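You operate a simulated robot arm through the tools that you are given. There is no shell and no other tool. Be economical: measure what you need, move in short steps, check, and stop when the job is done.

You are at the controls of a simulated two-armed robot. One attempt, no reset.

## Task
On the top of the wall bench, fold the blue cloth in half.

It is judged by the outcome, as a careful person would: the job done as asked, and still so three seconds after it is handed in. It fails if anything else is knocked over, pushed out of place, dropped, spilled or broken. Flat cloth is picked up by pressing the open fingertips on it (5 to 10 N) and closing them slowly along it; thin cloth reads only 2 to 8 mm in the jaws.

## Robot
Two 7-joint arms with two-finger parallel grippers on one trunk, on a base that drives. Base frame: it is fixed to the floor where the robot stands at the start and does not move with it; the origin is under the middle of the robot, x ahead of it, y to its left, z up; the surface under the hand at the start is at about z = 760. Units: mm, degrees, N and s.
The left shoulder is at the start at [60, 143, 901], the right one opposite. With the tool pointing down near the work surface each hand reaches from about 320 to 740 mm from the robot's upright axis, wherever it stands, measured 20 degrees to its own side. Places, roughly: blue cloth [500, 0, 800]; wall bench [700, -3100, 800]. Payload 1.57 kg a hand.
The TCP of each hand is the grasp point between the finger pads, 30 mm short of the fingertips. In the tool frame z runs along the fingers and y along their closing line. The gripper opens to 110 mm. The fingers are 24 mm wide and 12 mm thick; the gripper's body (48 by 112 mm) begins 78 mm behind the TCP.
Orientation is told as [roll, pitch, yaw] about the base's x, y, z axes, in that order, counted from this pose: with the fingers straight down and closing along the base's y, the tool's x points along the base's -x, its y along +y and its z along -z.

## Interface
- The arms move only by the tool nudge_tool. It takes "left_plan", "right_plan" or both (then of equal length, played together; a hand with none holds still); each is a list of rows, each a list of 7 numbers: the turn, a rotation vector about the tool's x, y, z in units of 60 degrees (1.0 is 60 degrees), then the shift along the tool's x, y, z in units of 200 mm (1.0 is 200 mm), then the closure, from 0 (fully open) to 1 (shut). In form: [[ax, ay, az, x, y, z, gripper], ...]. A call has 1 to 10 rows; each row is the pose to reach, as a shift and turn from the pose commanded when the call began, along the tool's axes at that moment. A call with a number of a shift or a turn outside -1 to 1 is refused whole. Rows are played at 5 a second. More than 50 mm and 8.6 degrees between two rows, or a gripper value outside its range, and nothing of the call is played. A pose out of reach is approached as far as the arm can. The call stops where the force on the tool passes 40 N (or 10 N more than at its start, if that is more) or the arm is blocked; 0.2 s more then pass. Each finger travels about 45 mm/s and halts on what it meets, pressing with about 28 N; the grip force reading is that of the motor and also rises with nothing between the fingers. The clock runs only during rows and for 0.2 s after the last one: add rows that repeat a pose to give the fingers time. The reply holds the time, the measured pose of the TCP, the force on the tool along the base axes, the opening and the grip force, in the units named above and with some noise, with the torque about the TCP (base axes, N m) and any sound that the robot's microphone picked up.
- Cameras (640 x 400 px; columns grow to the right, rows downward): "scene" is now at [49.9, 10.8, 1511.3]; the picture's right is [0.14, -0.99, 0.00], its down [-0.74, -0.11, -0.66] and it looks along [0.66, 0.09, -0.75] (base axes); focal length 249 px, centre (320, 200). "left" rides on the left gripper at [70, -16, -141] in its tool frame; the picture's right is [0.23, 0.97, 0.00], its down [-0.86, 0.20, -0.48] and it looks along [-0.47, 0.11, 0.88] (tool axes); focal length 222 px, centre (320, 200). "right" rides on the right gripper at [70, 16, -141] in its tool frame; the picture's right is [-0.23, 0.97, 0.00], its down [-0.86, -0.20, -0.48] and it looks along [-0.47, -0.11, 0.88] (tool axes); focal length 222 px, centre (320, 200). There is no depth. A picture from a camera that has moved, and an enlarged one, comes with that camera's place and axes in the base frame and with its lens.
- grab_frame(camera): a new picture of that camera. It takes no simulated time.
- move_column(by): slides the trunk up (or, below 0, down) by that many mm; the arms and the scene camera ride with it, the base frame stays. It gives what a move gives, with no picture.
- drive_base(legs): drives the robot by 1 to 6 legs, each [ahead, left, turn to the left] in mm, mm and degrees, along the robot's own axes; the way and the turn of a leg run together, so that a leg with both is an arc; at most 1500 mm and 180 degrees a leg. The arms and the cameras ride along, it lands a little off, and it stops where it bumps. It gives what a move gives.
- head_to(pan, tilt): turns the head with the scene camera to pan (to the left, within 86 degrees either way) and tilt (down, from -29 to 69), counted from straight ahead of the robot. It gives what a move gives.
- zoom(camera, box): a new picture of the part [left, top, right, bottom] of that camera's present view, enlarged. It takes no simulated time.
- sign_off(): hands the job in; it is judged then, once.

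Work in short steps. Places have to be worked out from the pictures, the camera data and where the tool is seen: move nearer, look again, correct. Check each grasp and each placing, and mend what went wrong. You have 120 turns and 88 pictures in all, those below and enlarged ones among them. Open the grippers and draw the arms clear of the work before you hand the job in, unless the task says otherwise; then end with one line.

The tools are called by a JSON object that holds its "fn" and its "kwargs". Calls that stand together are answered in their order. nudge_tool: Moves the arms, as the interface text tells. Its arguments: {"type":"object","properties":{"left_plan":{"type":"array","items":{"type":"array","items":{"type":"number"}}},"right_plan":{"type":"array","items":{"type":"array","items":{"type":"number"}}}},"required":[]} The other tools are called the same way: move_column (by) slides the trunk up or down; drive_base (legs) drives the base; head_to (pan, tilt) turns the head that bears the scene camera; grab_frame (camera) takes a picture; zoom (camera, box) takes an enlarged picture of a part of a camera's view; sign_off () hands the job in.

At the start:

```text
t: 0.0
left_tcp_pos: [432.9, 159.6, 952.2]
left_orientation: [-0.1, 0.0, -0.1]
left_force: [0.8, 0.7, 0.5]
left_torque: [-0.01, -0.01, 0.0]
left_gripper_width: 110.0
left_gripper_force: 0.1
right_tcp_pos: [578.4, -323.4, 1007.0]
right_orientation: [0.0, 0.0, -0.1]
right_force: [-0.4, 0.8, -0.2]
right_torque: [-0.01, -0.02, 0.02]
right_gripper_width: 110.3
right_gripper_force: 0.1
trunk travel left (down, up): [-500.0, 90.0]
robot x, y, heading: [-0.7, -1.6, 0.1]
head pan, tilt: [8.1, 48.4]
```

scene: 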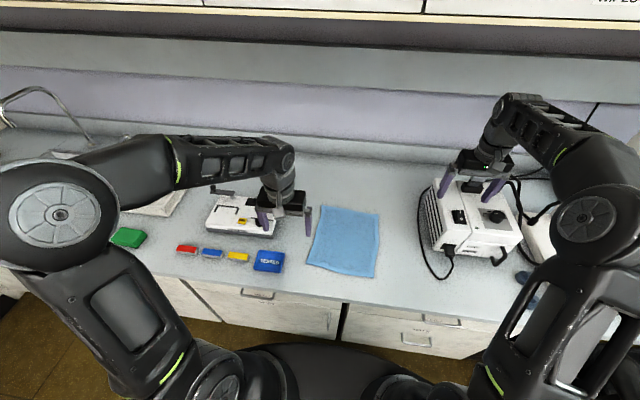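
right: 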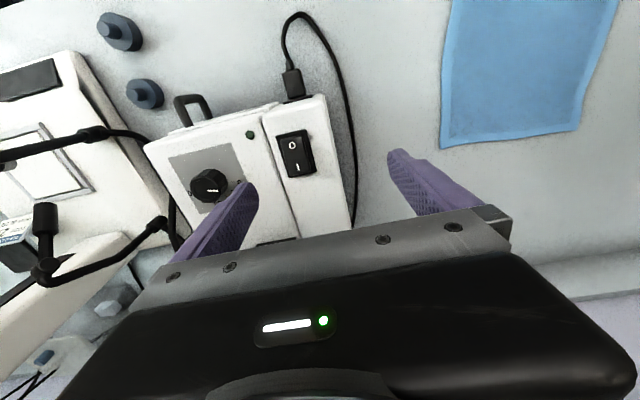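
left: 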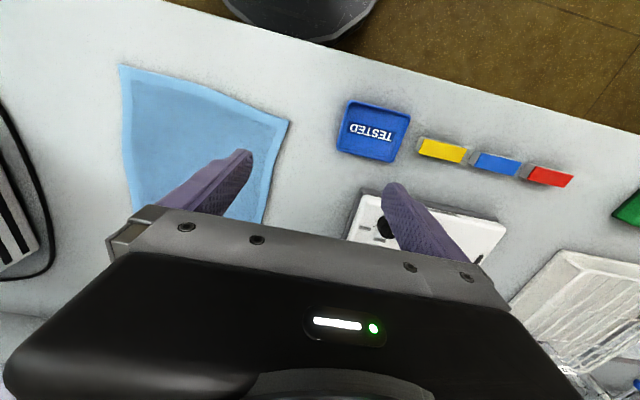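

I'll look right first, to learn whether the wall bench is this bench or another one.

{"fn": "head_to", "kwargs": {"pan": -75, "tilt": 25}}

{"fn": "grab_frame", "kwargs": {"camera": "scene"}}

```text
t: 1.6
left_tcp_pos: [433.1, 159.7, 951.2]
left_orientation: [0.0, 0.0, 0.0]
left_force: [-0.8, 0.8, 0.3]
left_torque: [0.01, -0.06, 0.03]
left_gripper_width: 110.1
left_gripper_force: 0.0
right_tcp_pos: [578.1, -322.5, 1004.8]
right_orientation: [0.1, 0.0, -0.1]
right_force: [-0.5, 0.5, 0.5]
right_torque: [-0.03, -0.01, -0.02]
right_gripper_width: 109.8
right_gripper_force: 0.0
trunk travel left (down, up): [-500.0, 90.0]
robot x, y, heading: [-1.7, -0.9, 0.1]
head pan, tilt: [-75.0, 25.0]
```

```text
84 pictures are left
camera scene: at [-3.8, -89.3, 1546.6], right [-0.97, -0.26, 0.0], down [-0.11, 0.41, -0.91], along [0.24, -0.88, -0.42], focal length 249 px, centre (320, 200)
```

scene: 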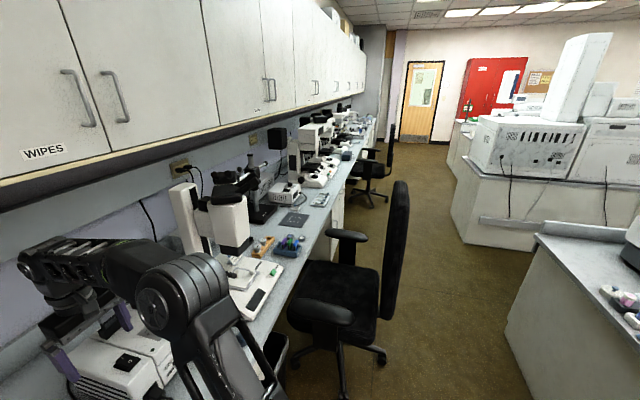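

This long bench along the wall, with the cloth on it, is the wall bench, so I fold the cloth where it lies. I judge its near corners at about (409,-114) and (428,104), and its far ones at (672,-133) and (682,76). I bring the head back and move the hands above the near corners.

{"fn": "head_to", "kwargs": {"pan": 0, "tilt": 55}}

{"fn": "nudge_tool", "kwargs": {"right_plan": [[0, 0, 0, 0.15, 0.18, 0, 0], [0, 0, 0, 0.3, 0.36, 0, 0], [0, 0, 0, 0.45, 0.54, 0, 0], [0, 0, 0, 0.6, 0.72, 0, 0], [0, 0, 0, 0.75, 0.9, 0, 0], [0, 0, 0, 0.78, 1.0, 0.1, 0]], "left_plan": [[0, 0, 0, 0, -0.1, 0, 0], [0, 0, 0, 0, -0.2, 0, 0], [0, 0, 0, 0, -0.3, 0, 0], [0, 0, 0, 0, -0.3, 0, 0], [0, 0, 0, 0, -0.3, 0, 0], [0, 0, 0, 0, -0.3, 0, 0]]}}

{"fn": "grab_frame", "kwargs": {"camera": "scene"}}

{"fn": "grab_frame", "kwargs": {"camera": "right"}}

{"fn": "grab_frame", "kwargs": {"camera": "left"}}

```text
t: 3.0
left_tcp_pos: [432.6, 159.7, 951.3]
left_orientation: [0.0, 0.0, 0.0]
left_force: [-0.7, 0.8, -1.0]
left_torque: [-0.01, -0.02, 0.01]
left_gripper_width: 110.0
left_gripper_force: 0.0
right_tcp_pos: [578.1, -322.4, 1006.3]
right_orientation: [0.0, 0.0, -0.1]
right_force: [0.0, -0.7, 0.5]
right_torque: [0.0, 0.02, 0.0]
right_gripper_width: 109.7
right_gripper_force: 0.0
trunk travel left (down, up): [-500.0, 90.0]
robot x, y, heading: [-0.4, 1.6, 0.1]
head pan, tilt: [0.0, 55.0]
```

```text
t: 4.4
left_tcp_pos: [433.0, 99.1, 951.2]
left_orientation: [-0.1, 0.0, 0.0]
left_force: [0.5, 0.1, 0.0]
left_torque: [-0.01, 0.0, -0.01]
left_gripper_width: 109.9
left_gripper_force: 0.1
right_tcp_pos: [422.7, -122.9, 985.9]
right_orientation: [0.0, 0.0, -0.2]
right_force: [-0.5, 0.5, 0.1]
right_torque: [0.01, 0.02, -0.01]
right_gripper_width: 110.0
right_gripper_force: 0.0
trunk travel left (down, up): [-500.0, 90.0]
robot x, y, heading: [0.1, -2.8, -0.1]
head pan, tilt: [0.0, 55.0]
```

```text
83 pictures are left
camera scene: at [44.8, -0.1, 1502.6], right [0.0, -1.0, 0.0], down [-0.82, 0.0, -0.57], along [0.57, 0.0, -0.82], focal length 249 px, centre (320, 200)
```

scene: 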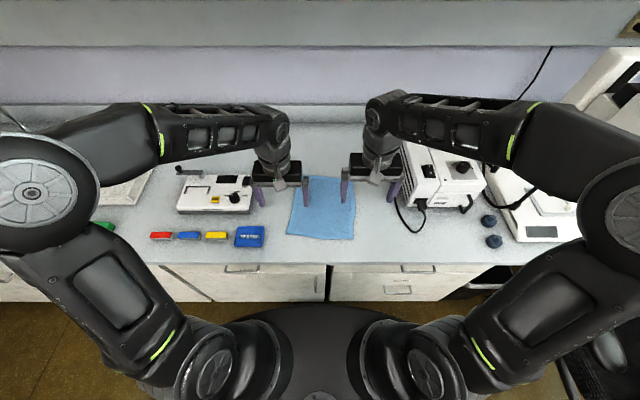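

```text
82 pictures are left
camera right: at [353.4, -105.6, 1127.2], right [0.23, 0.97, 0.0], down [0.85, -0.2, 0.48], along [0.47, -0.11, -0.88], focal length 222 px, centre (320, 200)
```

right: 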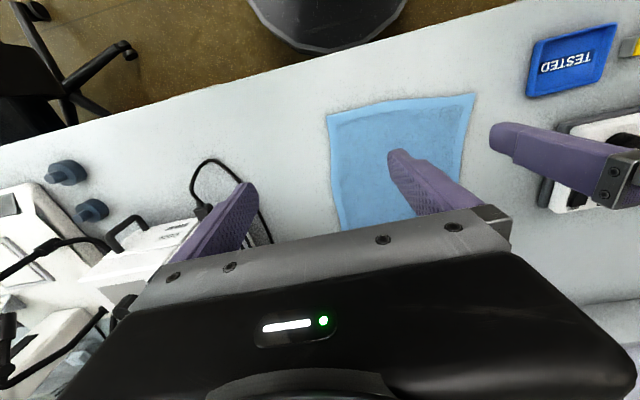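

```text
81 pictures are left
camera left: at [364.4, 83.5, 1092.5], right [-0.23, 0.97, 0.0], down [0.86, 0.2, 0.48], along [0.47, 0.11, -0.88], focal length 222 px, centre (320, 200)
```

left: 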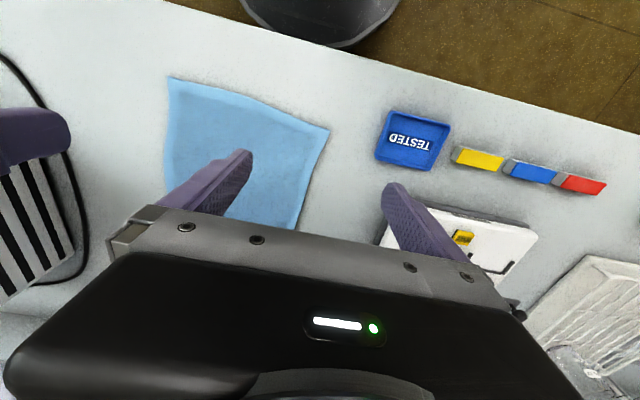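

All three cameras agree: near-right corner C about (406,-107) and near-left corner D about (425,111). I lower both hands to just above the points inside those corners, with the openings narrowed to about 30 mm.

{"fn": "nudge_tool", "kwargs": {"left_plan": [[0, 0, 0, 0, -0.02, 0.15, 0.3], [0, 0, 0, -0.01, -0.04, 0.3, 0.5], [0, 0, 0, -0.02, -0.06, 0.45, 0.72], [0, 0, 0, -0.02, -0.08, 0.605, 0.72], [0, 0, 0, -0.02, -0.08, 0.605, 0.72], [0, 0, 0, -0.02, -0.08, 0.605, 0.72]], "right_plan": [[0, 0, 0, 0, 0.06, 0.2, 0.3], [0, 0, 0, 0, 0.12, 0.4, 0.5], [0, 0, 0, 0, 0.18, 0.6, 0.72], [0, 0, 0, 0, 0.225, 0.78, 0.72], [0, 0, 0, 0, 0.225, 0.78, 0.72], [0, 0, 0, 0, 0.225, 0.78, 0.72]]}}

{"fn": "grab_frame", "kwargs": {"camera": "scene"}}

{"fn": "grab_frame", "kwargs": {"camera": "right"}}

{"fn": "grab_frame", "kwargs": {"camera": "left"}}

```text
t: 5.8
left_tcp_pos: [436.4, 83.3, 830.2]
left_orientation: [0.0, 0.0, 0.0]
left_force: [-0.6, 0.0, -0.3]
left_torque: [-0.01, 0.0, 0.0]
left_gripper_width: 30.9
left_gripper_force: 0.0
right_tcp_pos: [422.2, -77.2, 829.6]
right_orientation: [0.0, 0.0, 0.0]
right_force: [0.0, 0.1, 0.6]
right_torque: [0.0, -0.02, 0.0]
right_gripper_width: 30.8
right_gripper_force: 0.0
trunk travel left (down, up): [-500.0, 90.0]
robot x, y, heading: [-1.3, 6.3, 0.1]
head pan, tilt: [0.0, 55.0]
```

```text
80 pictures are left
camera scene: at [44.5, -0.3, 1502.6], right [0.0, -1.0, 0.0], down [-0.82, 0.0, -0.57], along [0.57, 0.0, -0.82], focal length 249 px, centre (320, 200)
```

scene: 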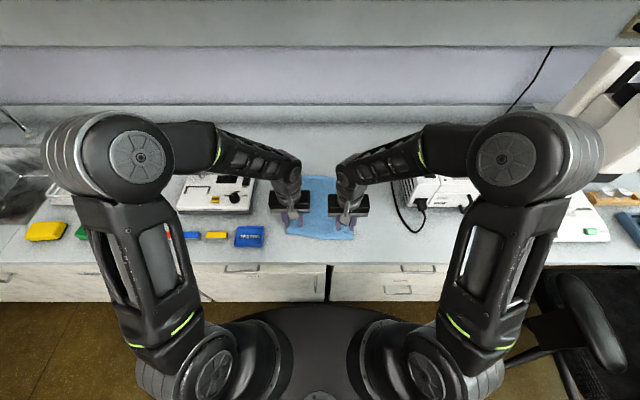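

```text
79 pictures are left
camera right: at [353.8, -60.5, 971.5], right [0.23, 0.97, 0.0], down [0.86, -0.2, 0.48], along [0.47, -0.11, -0.88], focal length 222 px, centre (320, 200)
```

right: 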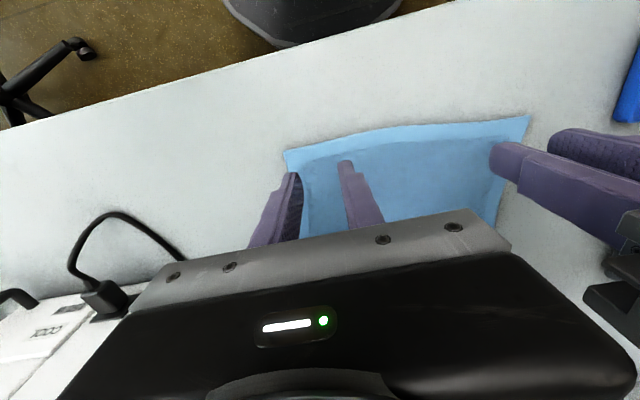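

```text
78 pictures are left
camera left: at [368.0, 67.5, 971.6], right [-0.23, 0.97, 0.0], down [0.86, 0.2, 0.48], along [0.47, 0.11, -0.88], focal length 222 px, centre (320, 200)
```

left: 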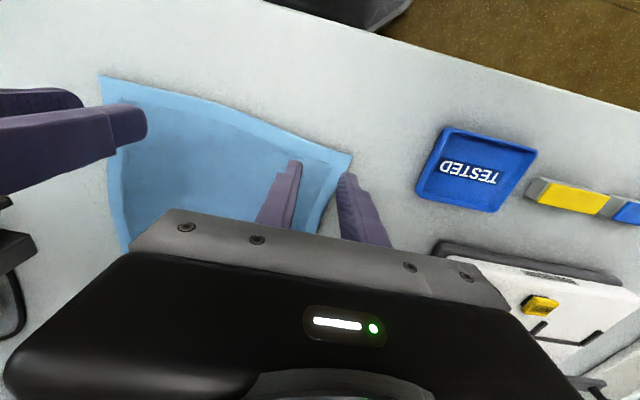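

Corners are confirmed. I go down in small steps towards contact, which I expect near TCP z = 790.

{"fn": "nudge_tool", "kwargs": {"left_plan": [[0, 0, 0, 0, 0, 0.1, 0.72], [0, 0, 0, 0, 0, 0.175, 0.72], [0, 0, 0, 0, 0, 0.175, 0.72]], "right_plan": [[0, 0, 0, 0, 0, 0.1, 0.72], [0, 0, 0, 0, 0, 0.175, 0.72], [0, 0, 0, 0, 0, 0.175, 0.72]]}}

```text
t: 6.6
left_tcp_pos: [437.2, 83.7, 794.6]
left_orientation: [0.1, 0.1, -0.1]
left_force: [-0.5, -0.5, 1.0]
left_torque: [0.04, 0.01, -0.02]
left_gripper_width: 30.8
left_gripper_force: 0.1
right_tcp_pos: [423.3, -78.0, 795.4]
right_orientation: [0.1, 0.0, -0.1]
right_force: [0.3, -0.3, 0.0]
right_torque: [0.01, 0.0, 0.03]
right_gripper_width: 30.8
right_gripper_force: 0.0
trunk travel left (down, up): [-500.0, 90.0]
robot x, y, heading: [0.4, -2.4, 0.1]
head pan, tilt: [0.0, 55.0]
```

No contact yet, so I step down 3 mm more.

{"fn": "nudge_tool", "kwargs": {"left_plan": [[0, 0, 0, 0, 0, 0.015, 0.72], [0, 0, 0, 0, 0, 0.015, 0.72]], "right_plan": [[0, 0, 0, 0, 0, 0.015, 0.72], [0, 0, 0, 0, 0, 0.015, 0.72]]}}

```text
t: 7.2
left_tcp_pos: [437.6, 83.1, 791.6]
left_orientation: [0.1, -0.1, -0.1]
left_force: [-0.7, 2.0, 12.3]
left_torque: [-0.01, 0.01, -0.02]
left_gripper_width: 30.7
left_gripper_force: 0.0
right_tcp_pos: [423.3, -76.7, 793.7]
right_orientation: [0.0, -0.2, 0.0]
right_force: [-0.3, -0.7, 4.9]
right_torque: [-0.01, 0.02, 0.02]
right_gripper_width: 31.1
right_gripper_force: 0.0
trunk travel left (down, up): [-500.0, 90.0]
robot x, y, heading: [1.6, -0.8, 0.1]
head pan, tilt: [0.0, 55.0]
```

Both are in contact: left 12 N, right 5 N. I ease the left up a touch, press the right slightly more, and close slowly.

{"fn": "nudge_tool", "kwargs": {"left_plan": [[0, 0, 0, 0, 0, -0.004, 0.72], [0, 0, 0, 0, 0, -0.004, 0.75], [0, 0, 0, 0, 0, -0.004, 0.79], [0, 0, 0, 0, 0, -0.004, 0.83], [0, 0, 0, 0, 0, -0.004, 0.87], [0, 0, 0, 0, 0, -0.004, 0.91], [0, 0, 0, 0, 0, -0.004, 0.95], [0, 0, 0, 0, 0, -0.004, 1.0], [0, 0, 0, 0, 0, -0.004, 1.0], [0, 0, 0, 0, 0, -0.004, 1.0]], "right_plan": [[0, 0, 0, 0, 0, 0.003, 0.72], [0, 0, 0, 0, 0, 0.003, 0.75], [0, 0, 0, 0, 0, 0.003, 0.79], [0, 0, 0, 0, 0, 0.003, 0.83], [0, 0, 0, 0, 0, 0.003, 0.87], [0, 0, 0, 0, 0, 0.003, 0.91], [0, 0, 0, 0, 0, 0.003, 0.95], [0, 0, 0, 0, 0, 0.003, 1.0], [0, 0, 0, 0, 0, 0.003, 1.0], [0, 0, 0, 0, 0, 0.003, 1.0]]}}

{"fn": "grab_frame", "kwargs": {"camera": "right"}}

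{"fn": "grab_frame", "kwargs": {"camera": "left"}}

```text
t: 9.4
left_tcp_pos: [437.6, 83.0, 794.7]
left_orientation: [-0.2, -0.1, 0.1]
left_force: [-0.3, -16.0, 5.9]
left_torque: [-0.54, 0.02, 0.04]
left_gripper_width: 3.9
left_gripper_force: 24.4
right_tcp_pos: [422.0, -76.7, 793.5]
right_orientation: [0.1, -0.2, 0.0]
right_force: [0.7, 14.9, 11.6]
right_torque: [0.48, -0.03, 0.04]
right_gripper_width: 4.2
right_gripper_force: 24.7
trunk travel left (down, up): [-500.0, 90.0]
robot x, y, heading: [0.8, 4.4, 0.1]
head pan, tilt: [0.0, 55.0]
```

```text
77 pictures are left
camera right: at [352.2, -60.1, 934.6], right [0.23, 0.97, 0.0], down [0.85, -0.2, 0.48], along [0.47, -0.11, -0.88], focal length 222 px, centre (320, 200)
```

right: 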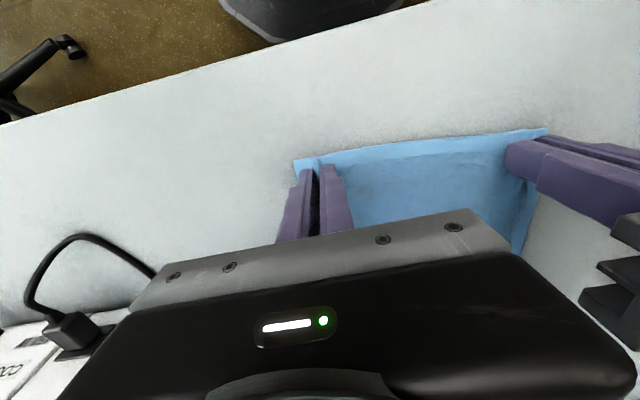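

```text
76 pictures are left
camera left: at [367.6, 66.9, 934.9], right [-0.23, 0.97, 0.0], down [0.85, 0.2, 0.48], along [0.47, 0.11, -0.88], focal length 222 px, centre (320, 200)
```

left: 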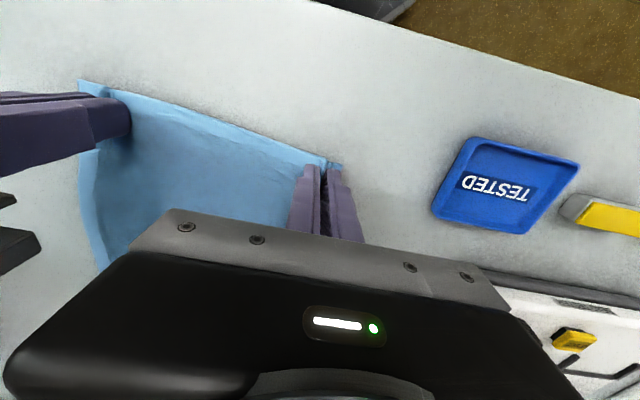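

Both jaws read about 4 mm with cloth in them, though the cloth is taut between the hands (15 N). I lift a little, bring the hands together slightly, and check.

{"fn": "nudge_tool", "kwargs": {"left_plan": [[0, 0, 0, -0.05, -0.02, -0.1, 1], [0, 0, 0, -0.1, -0.03, -0.2, 1], [0, 0, 0, -0.15, -0.03, -0.3, 1], [0, 0, 0, -0.15, -0.03, -0.3, 1]], "right_plan": [[0, 0, 0, -0.05, 0.02, -0.1, 1], [0, 0, 0, -0.1, 0.03, -0.2, 1], [0, 0, 0, -0.15, 0.03, -0.3, 1], [0, 0, 0, -0.15, 0.03, -0.3, 1]]}}

{"fn": "grab_frame", "kwargs": {"camera": "right"}}

{"fn": "grab_frame", "kwargs": {"camera": "left"}}

{"fn": "zoom", "kwargs": {"camera": "scene", "box": [240, 140, 400, 240]}}

```text
t: 10.4
left_tcp_pos: [468.2, 78.0, 852.3]
left_orientation: [0.0, 0.0, 0.0]
left_force: [0.4, -0.4, 0.0]
left_torque: [0.0, -0.01, -0.01]
left_gripper_width: 3.9
left_gripper_force: 24.2
right_tcp_pos: [452.7, -72.1, 852.2]
right_orientation: [-0.1, 0.0, -0.1]
right_force: [-0.5, 0.4, -0.1]
right_torque: [0.02, 0.01, -0.04]
right_gripper_width: 3.8
right_gripper_force: 24.8
trunk travel left (down, up): [-500.0, 90.0]
robot x, y, heading: [1.6, 0.2, 0.1]
head pan, tilt: [0.0, 55.0]
```

```text
75 pictures are left
camera right: at [383.2, -54.9, 993.2], right [0.23, 0.97, 0.0], down [0.86, -0.2, 0.48], along [0.46, -0.11, -0.88], focal length 222 px, centre (320, 200)
```

right: 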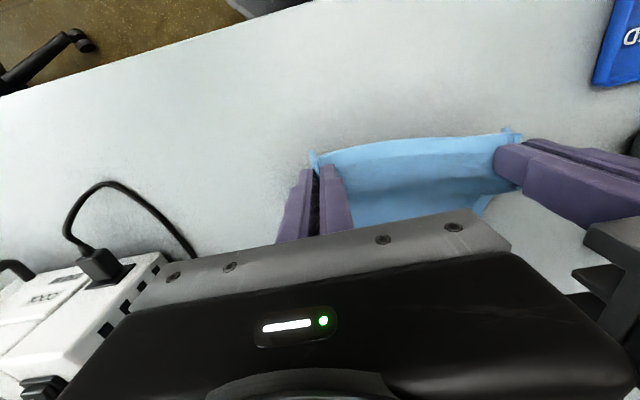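

```text
74 pictures are left
camera left: at [398.5, 61.4, 994.8], right [-0.23, 0.97, 0.0], down [0.86, 0.2, 0.48], along [0.47, 0.11, -0.88], focal length 222 px, centre (320, 200)
```

left: 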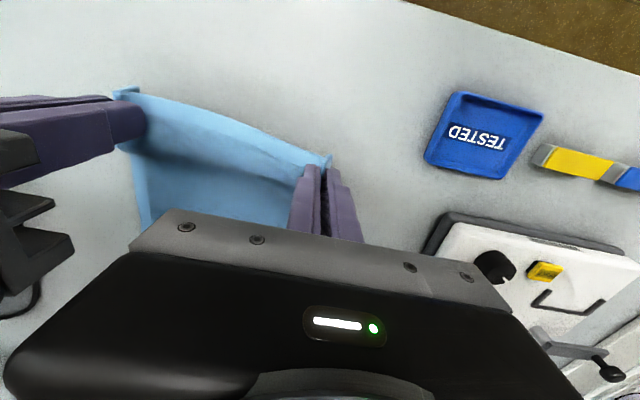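

```text
4.00 times, centred on (320, 190) of scene
camera zoom: at [44.5, -0.3, 1502.6], right [0.0, -1.0, 0.0], down [-0.82, 0.0, -0.57], along [0.57, 0.0, -0.82], focal length 996 px, centre (320, 240)
```

zoom: 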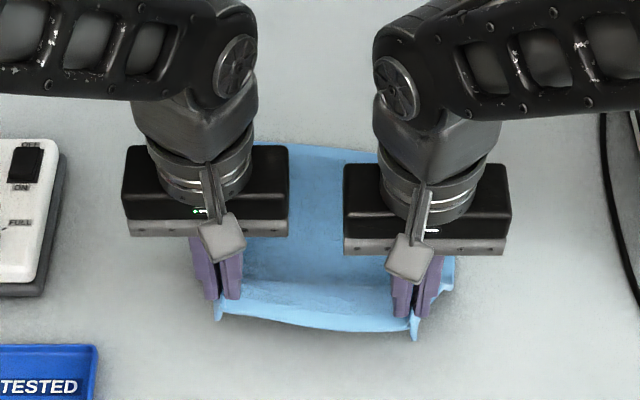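

The cloth's near edge is off the bench in both hands. From the zoom the far corners are about A (676,83) and B (658,-126). I carry the edge over in an arc toward them, tilting the fingers back so the edge lies down the right way.

{"fn": "nudge_tool", "kwargs": {"left_plan": [[0, 0.067, 0, -0.11, -0.02, -0.09, 1], [0, 0.167, 0, -0.26, -0.04, -0.17, 1], [0, 0.267, 0, -0.44, -0.07, -0.195, 1], [0, 0.367, 0, -0.63, -0.1, -0.17, 1], [0, 0.417, 0, -0.81, -0.125, -0.08, 1], [0, 0.417, 0, -0.96, -0.125, 0.085, 1], [0, 0.417, 0, -0.96, -0.125, 0.085, 1]], "right_plan": [[0, 0.067, 0, -0.11, -0.02, -0.09, 1], [0, 0.167, 0, -0.26, -0.04, -0.17, 1], [0, 0.267, 0, -0.44, -0.07, -0.195, 1], [0, 0.367, 0, -0.63, -0.1, -0.17, 1], [0, 0.417, 0, -0.81, -0.125, -0.08, 1], [0, 0.417, 0, -0.96, -0.125, 0.085, 1], [0, 0.417, 0, -0.96, -0.125, 0.085, 1]]}}

{"fn": "grab_frame", "kwargs": {"camera": "scene"}}

{"fn": "grab_frame", "kwargs": {"camera": "right"}}

{"fn": "grab_frame", "kwargs": {"camera": "left"}}

```text
t: 12.0
left_tcp_pos: [553.8, 64.8, 887.8]
left_orientation: [0.0, 15.3, -0.1]
left_force: [-0.3, -0.7, 0.2]
left_torque: [-0.03, 0.0, -0.02]
left_gripper_width: 3.5
left_gripper_force: 25.1
left hand out of reach, approached as far as the arm can: row 3, 4, 5, 6, 7
right_tcp_pos: [550.0, -86.6, 885.4]
right_orientation: [0.0, 16.8, 0.1]
right_force: [0.7, 0.8, 0.2]
right_torque: [-0.01, -0.04, 0.0]
right_gripper_width: 3.9
right_gripper_force: 24.8
right hand out of reach, approached as far as the arm can: row 4, 5, 6, 7
trunk travel left (down, up): [-500.0, 90.0]
robot x, y, heading: [-0.2, 0.2, -0.1]
head pan, tilt: [0.0, 55.0]
```

```text
72 pictures are left
camera scene: at [44.5, 0.5, 1502.6], right [0.0, -1.0, 0.0], down [-0.82, 0.0, -0.57], along [0.57, 0.0, -0.82], focal length 249 px, centre (320, 200)
```

scene: 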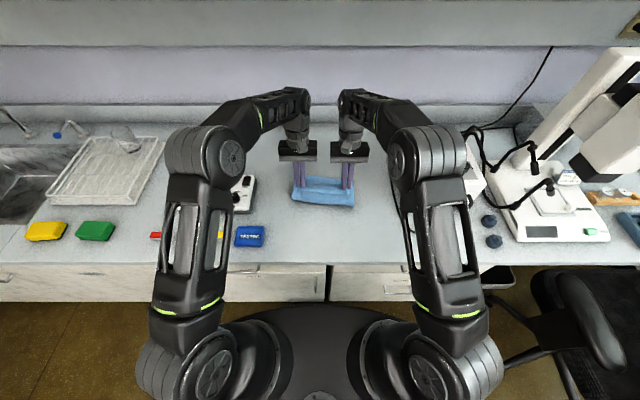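

```text
71 pictures are left
camera right: at [524.3, -69.1, 1040.7], right [0.22, 0.97, -0.07], down [0.96, -0.2, 0.21], along [0.19, -0.11, -0.98], focal length 222 px, centre (320, 200)
```

right: 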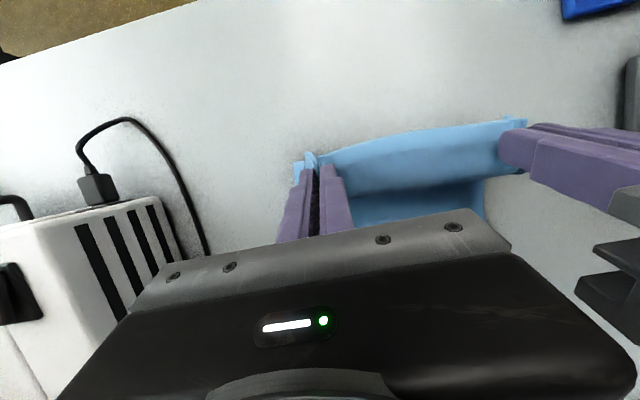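

```text
70 pictures are left
camera left: at [525.1, 48.4, 1043.1], right [-0.22, 0.97, 0.06], down [0.95, 0.2, 0.23], along [0.22, 0.11, -0.97], focal length 222 px, centre (320, 200)
```

left: 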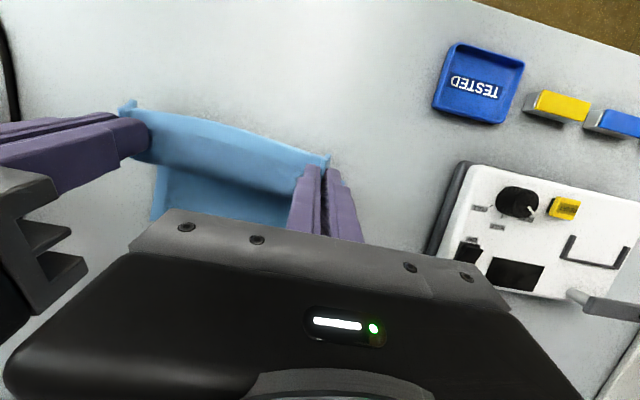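

The cloth is held well, but the tilted hands are out of reach. I lower them 80 mm, then raise the trunk 90 mm. The higher shoulders give more reach, and the hands end up about where they are now.

{"fn": "nudge_tool", "kwargs": {"left_plan": [[0, 0, 0, -0.055, 0, 0.192, 1], [0, 0, 0, -0.11, 0, 0.384, 1], [0, 0, 0, -0.11, 0, 0.384, 1]], "right_plan": [[0, 0, 0, -0.055, 0, 0.192, 1], [0, 0, 0, -0.11, 0, 0.384, 1], [0, 0, 0, -0.11, 0, 0.384, 1]]}}

{"fn": "move_column", "kwargs": {"by": 90}}

```text
t: 12.8
left_tcp_pos: [554.2, 63.9, 807.1]
left_orientation: [0.0, 15.3, 0.1]
left_force: [1.1, -1.4, 0.0]
left_torque: [0.01, -0.03, -0.01]
left_gripper_width: 3.5
left_gripper_force: 24.7
right_tcp_pos: [550.0, -86.5, 805.0]
right_orientation: [0.0, 16.8, -0.1]
right_force: [0.2, 0.8, 0.9]
right_torque: [0.03, -0.02, 0.0]
right_gripper_width: 3.8
right_gripper_force: 24.3
trunk travel left (down, up): [-500.0, 90.0]
robot x, y, heading: [-0.5, 0.2, 0.1]
head pan, tilt: [0.0, 55.0]
```

```text
t: 14.1
left_tcp_pos: [555.1, 62.9, 897.7]
left_orientation: [0.1, 15.4, -0.1]
left_force: [0.7, -1.2, -0.5]
left_torque: [-0.01, -0.04, -0.02]
left_gripper_width: 3.7
left_gripper_force: 24.9
right_tcp_pos: [548.9, -86.3, 894.0]
right_orientation: [0.0, 16.8, -0.2]
right_force: [0.2, 1.7, 0.5]
right_torque: [0.03, -0.01, -0.01]
right_gripper_width: 3.9
right_gripper_force: 24.6
trunk travel left (down, up): [-590.0, 0.0]
robot x, y, heading: [0.8, 0.9, 0.2]
head pan, tilt: [0.0, 55.0]
```

Reach is recovered. I carry on forward and down toward the far edge, keeping the 16° tilt.

{"fn": "nudge_tool", "kwargs": {"left_plan": [[0, 0, 0, -0.175, -0.02, -0.024, 1], [0, 0, 0, -0.364, -0.04, 0, 1], [0, 0, 0, -0.505, -0.05, 0.037, 1], [0, 0, 0, -0.585, -0.05, 0.118, 1], [0, 0, 0, -0.585, -0.05, 0.118, 1]], "right_plan": [[0, 0, 0, -0.165, -0.02, -0.024, 1], [0, 0, 0, -0.344, -0.04, 0, 1], [0, 0, 0, -0.475, -0.05, 0.037, 1], [0, 0, 0, -0.547, -0.05, 0.129, 1], [0, 0, 0, -0.547, -0.05, 0.129, 1]]}}

{"fn": "grab_frame", "kwargs": {"camera": "scene"}}

{"fn": "grab_frame", "kwargs": {"camera": "right"}}

{"fn": "grab_frame", "kwargs": {"camera": "left"}}

```text
t: 15.3
left_tcp_pos: [598.2, 58.7, 890.0]
left_orientation: [0.1, 15.4, 0.0]
left_force: [0.4, -1.1, -0.4]
left_torque: [-0.01, 0.02, -0.03]
left_gripper_width: 4.0
left_gripper_force: 24.3
left hand out of reach, approached as far as the arm can: row 2, 3, 4, 5
right_tcp_pos: [594.5, -91.5, 884.6]
right_orientation: [0.0, 16.9, -0.2]
right_force: [0.1, 2.0, 0.1]
right_torque: [0.01, 0.01, 0.01]
right_gripper_width: 4.1
right_gripper_force: 24.6
right hand out of reach, approached as far as the arm can: row 2, 3, 4, 5
trunk travel left (down, up): [-590.0, 0.0]
robot x, y, heading: [2.5, 0.2, -0.1]
head pan, tilt: [0.0, 55.0]
```

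```text
69 pictures are left
camera scene: at [44.9, -0.4, 1592.6], right [0.0, -1.0, 0.0], down [-0.82, 0.0, -0.57], along [0.57, 0.0, -0.82], focal length 249 px, centre (320, 200)
```

scene: 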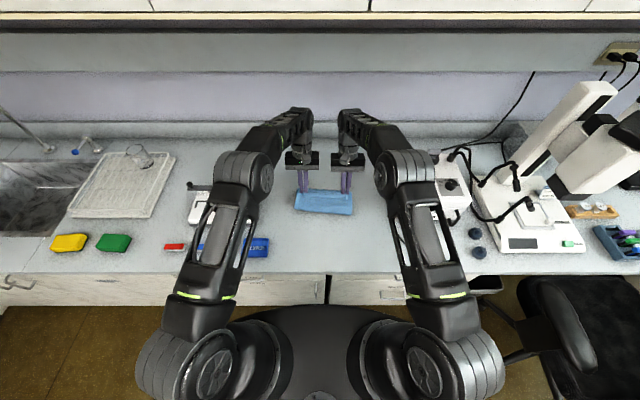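

```text
68 pictures are left
camera right: at [569.1, -75.3, 1041.0], right [0.22, 0.97, -0.07], down [0.96, -0.2, 0.21], along [0.19, -0.11, -0.98], focal length 222 px, centre (320, 200)
```

right: 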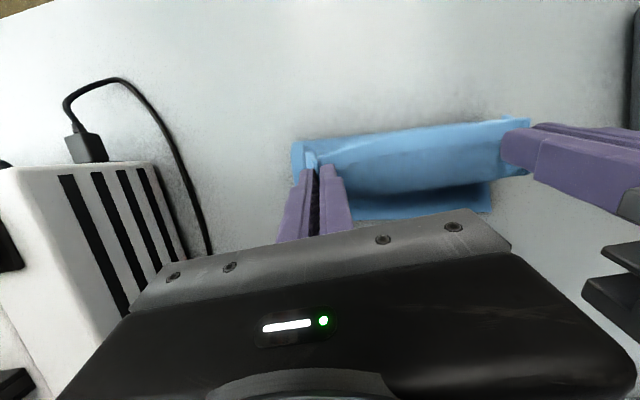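

```text
67 pictures are left
camera left: at [569.7, 42.7, 1045.2], right [-0.22, 0.97, 0.06], down [0.95, 0.2, 0.24], along [0.22, 0.11, -0.97], focal length 222 px, centre (320, 200)
```

left: 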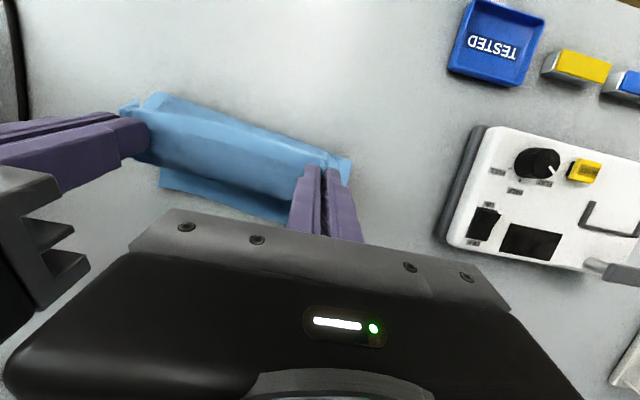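

The cloth is folding over well. I drop the tilt to regain reach and move on to the far edge, lowering as I go.

{"fn": "nudge_tool", "kwargs": {"left_plan": [[0, -0.09, 0, -0.1, -0.01, 0.03, 1], [0, -0.18, 0, -0.2, -0.02, 0.06, 1], [0, -0.257, 0, -0.3, -0.03, 0.12, 1], [0, -0.257, 0, -0.39, -0.03, 0.23, 1], [0, -0.257, 0, -0.39, -0.03, 0.23, 1]], "right_plan": [[0, -0.09, 0, -0.09, -0.01, 0.03, 1], [0, -0.18, 0, -0.18, -0.02, 0.06, 1], [0, -0.281, 0, -0.26, -0.03, 0.12, 1], [0, -0.281, 0, -0.341, -0.03, 0.21, 1], [0, -0.281, 0, -0.341, -0.03, 0.21, 1]]}}

{"fn": "grab_frame", "kwargs": {"camera": "right"}}

{"fn": "grab_frame", "kwargs": {"camera": "left"}}

{"fn": "zoom", "kwargs": {"camera": "scene", "box": [240, 120, 400, 220]}}

```text
t: 16.5
left_tcp_pos: [659.5, 50.8, 825.5]
left_orientation: [0.0, 0.0, 0.0]
left_force: [-0.6, 0.4, 1.0]
left_torque: [0.01, 0.0, -0.01]
left_gripper_width: 3.5
left_gripper_force: 25.0
right_tcp_pos: [648.4, -97.4, 825.9]
right_orientation: [0.0, -0.2, -0.2]
right_force: [-0.1, 0.1, -0.3]
right_torque: [-0.01, 0.01, -0.02]
right_gripper_width: 4.0
right_gripper_force: 25.1
trunk travel left (down, up): [-590.0, 0.0]
robot x, y, heading: [-2.5, 1.5, -0.1]
head pan, tilt: [0.0, 55.0]
```

```text
66 pictures are left
camera right: at [578.1, -81.0, 966.4], right [0.23, 0.97, 0.0], down [0.85, -0.2, 0.48], along [0.47, -0.11, -0.88], focal length 222 px, centre (320, 200)
```

right: 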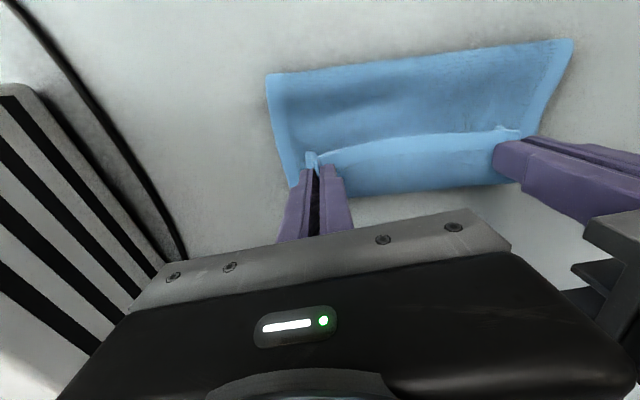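

```text
65 pictures are left
camera left: at [591.2, 35.1, 967.7], right [-0.23, 0.97, 0.0], down [0.85, 0.2, 0.48], along [0.47, 0.11, -0.88], focal length 222 px, centre (320, 200)
```

left: 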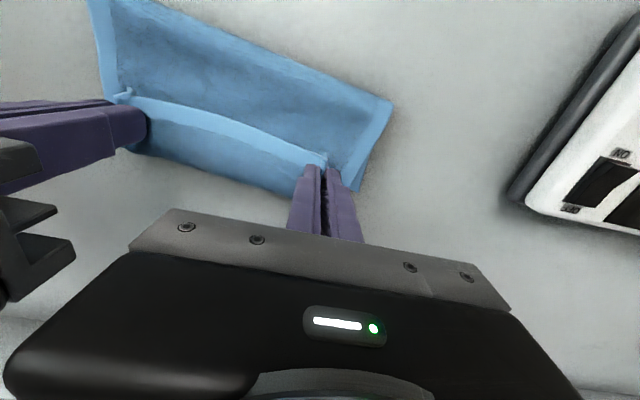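

```text
4.00 times, centred on (320, 170) of scene
camera zoom: at [43.4, -0.3, 1592.7], right [0.0, -1.0, 0.0], down [-0.82, 0.0, -0.57], along [0.57, 0.0, -0.82], focal length 996 px, centre (320, 320)
```

zoom: 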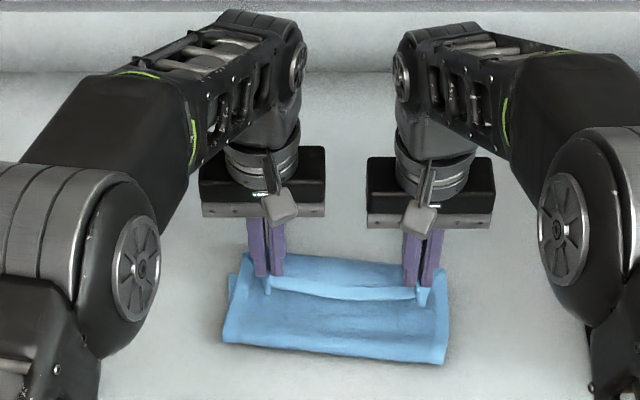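

The bottom layer's far corners are still in place, about (680,94) and (662,-130). But the fold line sits at x about 590/567 instead of about 550/532, because I lifted too high and picked up more than half. I go back along the arc, lay the cloth out again, and refold on a lower arc.

{"fn": "nudge_tool", "kwargs": {"left_plan": [[0, 0, 0, 0.1, 0.01, -0.175, 1], [0, 0, 0, 0.3, 0.03, -0.275, 1], [0, 0, 0, 0.525, 0.05, -0.3, 1], [0, 0, 0, 0.75, 0.08, -0.225, 1], [0, 0, 0, 0.925, 0.1, -0.075, 1], [0, 0, 0, 1.0, 0.12, 0.06, 1], [0, 0, 0, 1.0, 0.12, 0.06, 1]], "right_plan": [[0, 0, 0, 0.1, 0.01, -0.175, 1], [0, 0, 0, 0.3, 0.03, -0.275, 1], [0, 0, 0, 0.525, 0.05, -0.3, 1], [0, 0, 0, 0.75, 0.08, -0.225, 1], [0, 0, 0, 0.925, 0.1, -0.075, 1], [0, 0, 0, 1.0, 0.12, 0.06, 1], [0, 0, 0, 1.0, 0.12, 0.06, 1]]}}

{"fn": "zoom", "kwargs": {"camera": "scene", "box": [240, 140, 400, 240]}}

{"fn": "grab_frame", "kwargs": {"camera": "right"}}

```text
t: 18.1
left_tcp_pos: [460.2, 76.6, 812.3]
left_orientation: [0.0, -0.2, 0.0]
left_force: [0.4, 0.6, 0.6]
left_torque: [0.04, 0.0, -0.04]
left_gripper_width: 3.5
left_gripper_force: 25.2
right_tcp_pos: [447.6, -73.1, 812.2]
right_orientation: [0.0, -0.2, -0.1]
right_force: [-0.4, -0.2, 0.0]
right_torque: [0.03, 0.04, 0.03]
right_gripper_width: 3.8
right_gripper_force: 24.8
trunk travel left (down, up): [-590.0, 0.0]
robot x, y, heading: [-1.3, -1.1, 0.3]
head pan, tilt: [0.0, 55.0]
```

```text
4.00 times, centred on (320, 190) of scene
camera zoom: at [44.0, -0.4, 1592.7], right [0.0, -1.0, 0.0], down [-0.82, 0.0, -0.57], along [0.57, 0.0, -0.82], focal length 996 px, centre (320, 240)
```

zoom: 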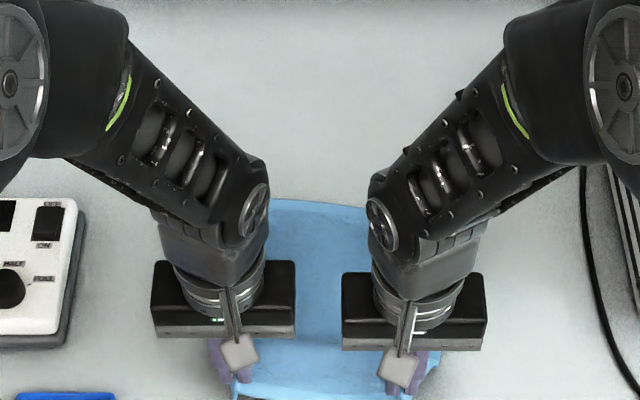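

```text
62 pictures are left
camera right: at [378.2, -56.2, 954.2], right [0.23, 0.97, 0.0], down [0.85, -0.2, 0.48], along [0.47, -0.11, -0.88], focal length 222 px, centre (320, 200)
```

right: 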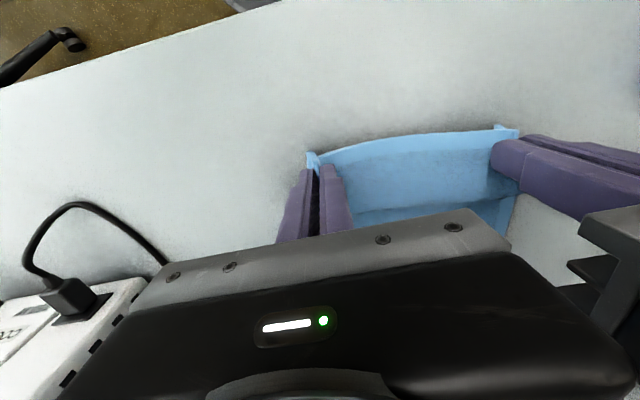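

The far edge is back at exactly x = 668, so the bottom hasn't slid. I refold low and slowly, with fingertips about 40 mm up, so the fold rolls along the bench.

{"fn": "nudge_tool", "kwargs": {"left_plan": [[0, 0, 0, -0.12, -0.01, -0.08, 1], [0, 0, 0, -0.24, -0.03, -0.12, 1], [0, 0, 0, -0.36, -0.04, -0.12, 1], [0, 0, 0, -0.48, -0.06, -0.12, 1], [0, 0, 0, -0.6, -0.07, -0.12, 1], [0, 0, 0, -0.72, -0.09, -0.12, 1], [0, 0, 0, -0.84, -0.1, -0.12, 1], [0, 0, 0, -0.93, -0.12, -0.12, 1], [0, 0, 0, -1.0, -0.12, -0.1, 1], [0, 0, 0, -1.0, -0.12, -0.1, 1]], "right_plan": [[0, 0, 0, -0.12, -0.01, -0.08, 1], [0, 0, 0, -0.24, -0.03, -0.12, 1], [0, 0, 0, -0.36, -0.04, -0.12, 1], [0, 0, 0, -0.48, -0.06, -0.12, 1], [0, 0, 0, -0.6, -0.07, -0.12, 1], [0, 0, 0, -0.72, -0.09, -0.12, 1], [0, 0, 0, -0.84, -0.1, -0.12, 1], [0, 0, 0, -0.93, -0.12, -0.12, 1], [0, 0, 0, -1.0, -0.12, -0.1, 1], [0, 0, 0, -1.0, -0.12, -0.1, 1]]}}

{"fn": "zoom", "kwargs": {"camera": "scene", "box": [240, 120, 400, 220]}}

{"fn": "grab_frame", "kwargs": {"camera": "right"}}

{"fn": "grab_frame", "kwargs": {"camera": "left"}}

```text
t: 20.3
left_tcp_pos: [660.2, 51.6, 834.4]
left_orientation: [0.1, -0.1, 0.0]
left_force: [-0.4, -1.3, -0.2]
left_torque: [0.0, 0.01, 0.02]
left_gripper_width: 3.6
left_gripper_force: 24.3
right_tcp_pos: [647.9, -97.9, 832.9]
right_orientation: [0.0, -0.1, -0.2]
right_force: [0.1, 0.0, -0.1]
right_torque: [0.01, -0.01, 0.0]
right_gripper_width: 3.9
right_gripper_force: 24.7
trunk travel left (down, up): [-590.0, 0.0]
robot x, y, heading: [-1.8, 1.3, 0.1]
head pan, tilt: [0.0, 55.0]
```

```text
4.00 times, centred on (320, 170) of scene
camera zoom: at [44.0, -0.4, 1592.7], right [0.0, -1.0, 0.0], down [-0.82, 0.0, -0.57], along [0.57, 0.0, -0.82], focal length 996 px, centre (320, 320)
```

zoom: 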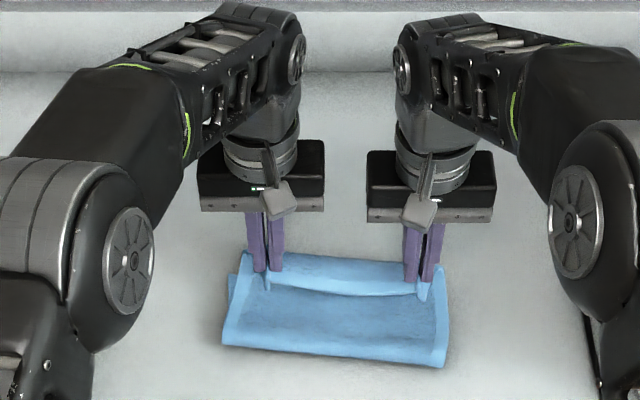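

```text
60 pictures are left
camera right: at [578.5, -81.0, 974.1], right [0.23, 0.97, 0.0], down [0.85, -0.2, 0.48], along [0.47, -0.11, -0.88], focal length 222 px, centre (320, 200)
```

right: 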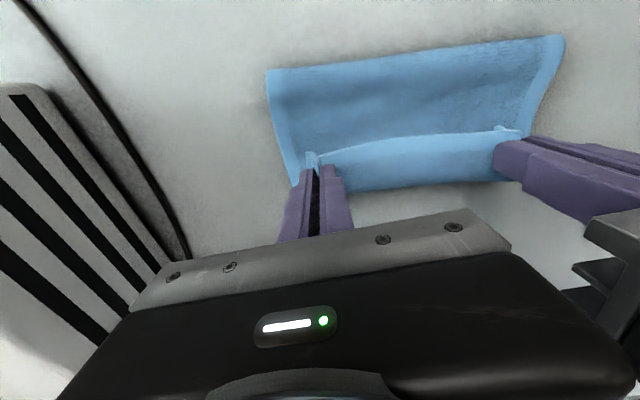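

```text
59 pictures are left
camera left: at [591.5, 35.6, 975.2], right [-0.23, 0.97, 0.0], down [0.85, 0.2, 0.48], along [0.47, 0.11, -0.88], focal length 222 px, centre (320, 200)
```

left: 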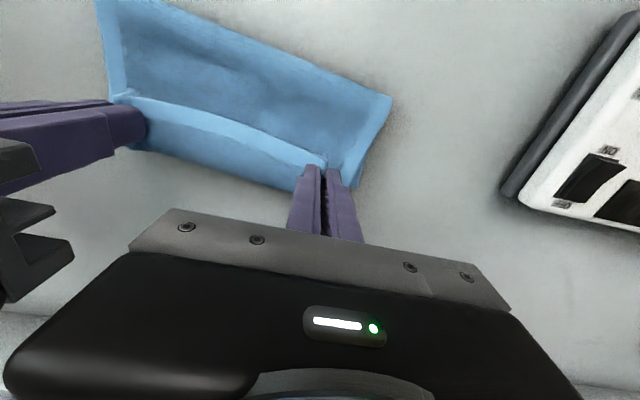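

The fold line still reads about x = 590. The cloth leaves the fingers forward and doubles back under, so the hands are too far ahead. I back the hands up 60 mm at the same height and check how the fold line follows.

{"fn": "nudge_tool", "kwargs": {"left_plan": [[0, 0, 0, 0.1, 0, 0, 1], [0, 0, 0, 0.2, 0.01, 0, 1], [0, 0, 0, 0.3, 0.02, 0, 1], [0, 0, 0, 0.3, 0.02, 0.05, 1], [0, 0, 0, 0.3, 0.02, 0.05, 1]], "right_plan": [[0, 0, 0, 0.1, 0, 0, 1], [0, 0, 0, 0.2, 0.01, 0, 1], [0, 0, 0, 0.3, 0.02, 0, 1], [0, 0, 0, 0.3, 0.02, 0.05, 1], [0, 0, 0, 0.3, 0.02, 0.05, 1]]}}

{"fn": "zoom", "kwargs": {"camera": "scene", "box": [240, 120, 400, 220]}}

{"fn": "grab_frame", "kwargs": {"camera": "right"}}

{"fn": "grab_frame", "kwargs": {"camera": "left"}}

```text
t: 21.5
left_tcp_pos: [599.0, 56.7, 824.0]
left_orientation: [0.1, -0.1, 0.0]
left_force: [0.6, -0.1, -0.4]
left_torque: [0.02, 0.02, -0.02]
left_gripper_width: 3.7
left_gripper_force: 24.5
right_tcp_pos: [588.4, -94.1, 822.4]
right_orientation: [0.0, -0.1, 0.0]
right_force: [0.4, 1.2, -0.2]
right_torque: [-0.04, 0.02, 0.01]
right_gripper_width: 3.9
right_gripper_force: 24.5
trunk travel left (down, up): [-590.0, 0.0]
robot x, y, heading: [-1.6, -0.6, -0.2]
head pan, tilt: [0.0, 55.0]
```

```text
4.00 times, centred on (320, 170) of scene
camera zoom: at [43.8, -0.3, 1592.7], right [0.0, -1.0, 0.0], down [-0.82, 0.0, -0.57], along [0.57, 0.0, -0.82], focal length 996 px, centre (320, 320)
```

zoom: 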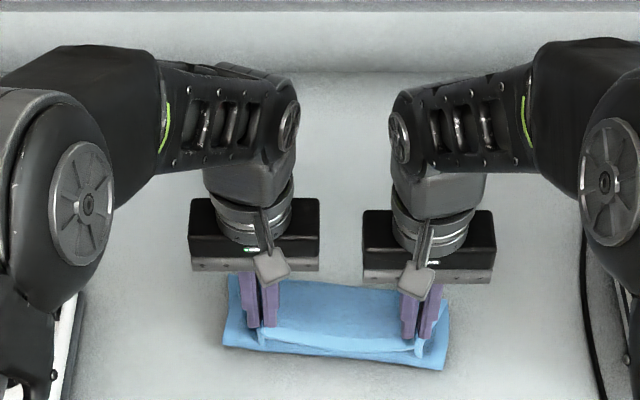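

```text
57 pictures are left
camera right: at [517.9, -75.9, 963.7], right [0.23, 0.97, 0.0], down [0.85, -0.2, 0.48], along [0.47, -0.11, -0.88], focal length 222 px, centre (320, 200)
```

right: 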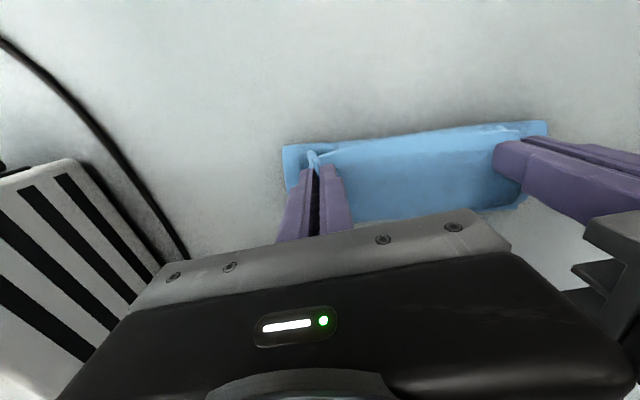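

```text
56 pictures are left
camera left: at [531.0, 40.1, 965.2], right [-0.23, 0.97, 0.0], down [0.85, 0.2, 0.48], along [0.47, 0.11, -0.88], focal length 222 px, centre (320, 200)
```

left: 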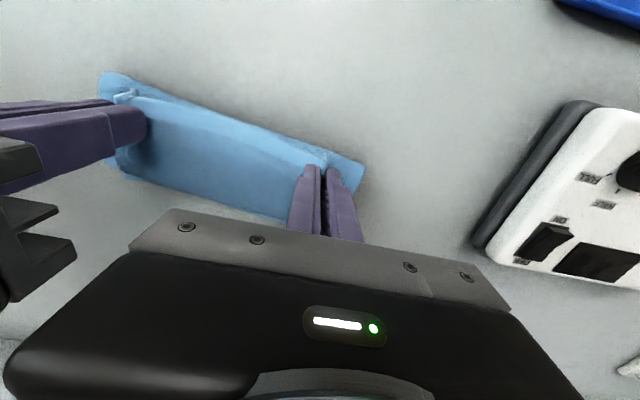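

The fold stays put at 588: it forms where the stiff cloth touches down, well ahead of the hand. I unroll again, then start the fold with the fingertips almost on the bench so it forms much further back.

{"fn": "nudge_tool", "kwargs": {"left_plan": [[0, 0, 0, 0.2, 0.02, -0.1, 1], [0, 0, 0, 0.42, 0.04, -0.1, 1], [0, 0, 0, 0.62, 0.06, -0.05, 1], [0, 0, 0, 0.78, 0.09, 0.05, 1], [0, 0, 0, 0.8, 0.09, 0.135, 1], [0, 0, 0, 0.8, 0.09, 0.135, 1]], "right_plan": [[0, 0, 0, 0.2, 0.02, -0.1, 1], [0, 0, 0, 0.42, 0.04, -0.1, 1], [0, 0, 0, 0.62, 0.06, -0.05, 1], [0, 0, 0, 0.78, 0.09, 0.05, 1], [0, 0, 0, 0.8, 0.09, 0.135, 1], [0, 0, 0, 0.8, 0.09, 0.135, 1]]}}

{"fn": "zoom", "kwargs": {"camera": "scene", "box": [240, 140, 400, 240]}}

```text
t: 22.9
left_tcp_pos: [441.0, 73.8, 795.8]
left_orientation: [0.0, -0.1, 0.0]
left_force: [-0.3, -1.2, 0.0]
left_torque: [0.03, 0.01, 0.01]
left_gripper_width: 3.6
left_gripper_force: 24.2
right_tcp_pos: [427.6, -75.1, 794.4]
right_orientation: [-0.1, -0.1, -0.1]
right_force: [-0.4, 0.9, 0.9]
right_torque: [0.0, 0.0, 0.03]
right_gripper_width: 3.4
right_gripper_force: 24.7
trunk travel left (down, up): [-590.0, 0.0]
robot x, y, heading: [2.0, 0.2, -0.1]
head pan, tilt: [0.0, 55.0]
```

```text
4.00 times, centred on (320, 190) of scene
camera zoom: at [44.1, -0.3, 1592.7], right [0.0, -1.0, 0.0], down [-0.82, 0.0, -0.57], along [0.57, 0.0, -0.82], focal length 996 px, centre (320, 240)
```

zoom: 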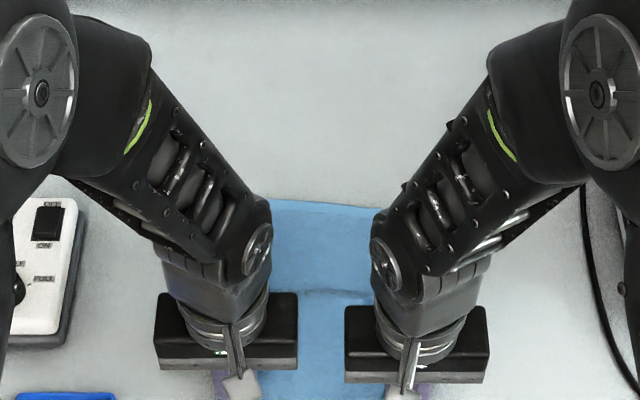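

The cloth is flat again with the far edge at 667. I tilt the fingers back 39° near the bench, so the cloth leaves them downward, and then roll forward low.

{"fn": "nudge_tool", "kwargs": {"left_plan": [[0, 0.13, 0, 0, 0, -0.06, 1], [0, 0.26, 0, -0.02, 0, -0.08, 1], [0, 0.39, 0, -0.05, 0, -0.08, 1], [0, 0.52, 0, -0.09, -0.01, -0.08, 1], [0, 0.65, 0, -0.15, -0.02, -0.08, 1], [0, 0.65, 0, -0.24, -0.03, -0.08, 1], [0, 0.65, 0, -0.34, -0.04, -0.08, 1], [0, 0.65, 0, -0.44, -0.05, -0.08, 1], [0, 0.65, 0, -0.54, -0.06, -0.08, 1], [0, 0.65, 0, -0.54, -0.06, -0.08, 1]], "right_plan": [[0, 0.13, 0, 0, 0, -0.06, 1], [0, 0.26, 0, -0.02, 0, -0.08, 1], [0, 0.39, 0, -0.05, 0, -0.08, 1], [0, 0.52, 0, -0.09, -0.01, -0.08, 1], [0, 0.65, 0, -0.15, -0.02, -0.08, 1], [0, 0.65, 0, -0.24, -0.03, -0.08, 1], [0, 0.65, 0, -0.34, -0.04, -0.08, 1], [0, 0.65, 0, -0.44, -0.05, -0.08, 1], [0, 0.65, 0, -0.54, -0.06, -0.08, 1], [0, 0.65, 0, -0.54, -0.06, -0.08, 1]]}}

{"fn": "zoom", "kwargs": {"camera": "scene", "box": [240, 130, 400, 230]}}

{"fn": "grab_frame", "kwargs": {"camera": "right"}}

```text
t: 25.1
left_tcp_pos: [464.5, 70.4, 811.8]
left_orientation: [0.0, 35.1, 0.0]
left_force: [-0.4, -0.5, 0.7]
left_torque: [-0.01, 0.03, -0.01]
left_gripper_width: 3.5
left_gripper_force: 24.7
left hand out of reach, approached as far as the arm can: row 5, 6, 7, 8, 9, 10
right_tcp_pos: [464.3, -79.7, 810.7]
right_orientation: [0.0, 36.0, -0.2]
right_force: [0.0, 1.9, 0.5]
right_torque: [0.02, -0.03, -0.05]
right_gripper_width: 4.1
right_gripper_force: 24.6
right hand out of reach, approached as far as the arm can: row 5, 6, 7, 8, 9, 10
trunk travel left (down, up): [-590.0, 0.0]
robot x, y, heading: [3.3, 1.5, 0.0]
head pan, tilt: [0.0, 55.0]
```

```text
4.00 times, centred on (320, 180) of scene
camera zoom: at [44.6, -0.3, 1592.6], right [0.0, -1.0, 0.0], down [-0.82, 0.0, -0.57], along [0.57, 0.0, -0.82], focal length 996 px, centre (320, 280)
```

zoom: 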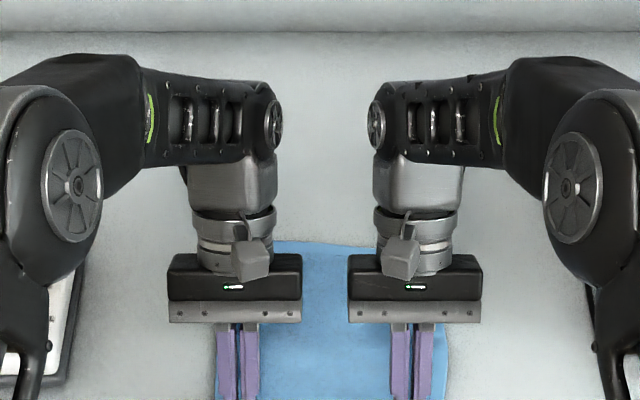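

```text
53 pictures are left
camera right: at [490.8, -62.8, 966.4], right [0.19, 0.97, -0.13], down [0.97, -0.2, -0.12], along [-0.14, -0.11, -0.98], focal length 222 px, centre (320, 200)
```

right: 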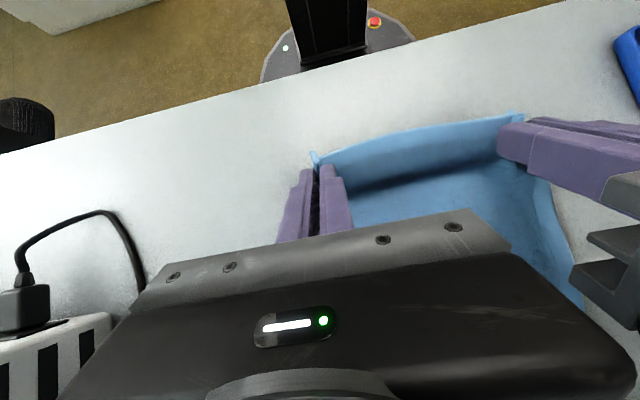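

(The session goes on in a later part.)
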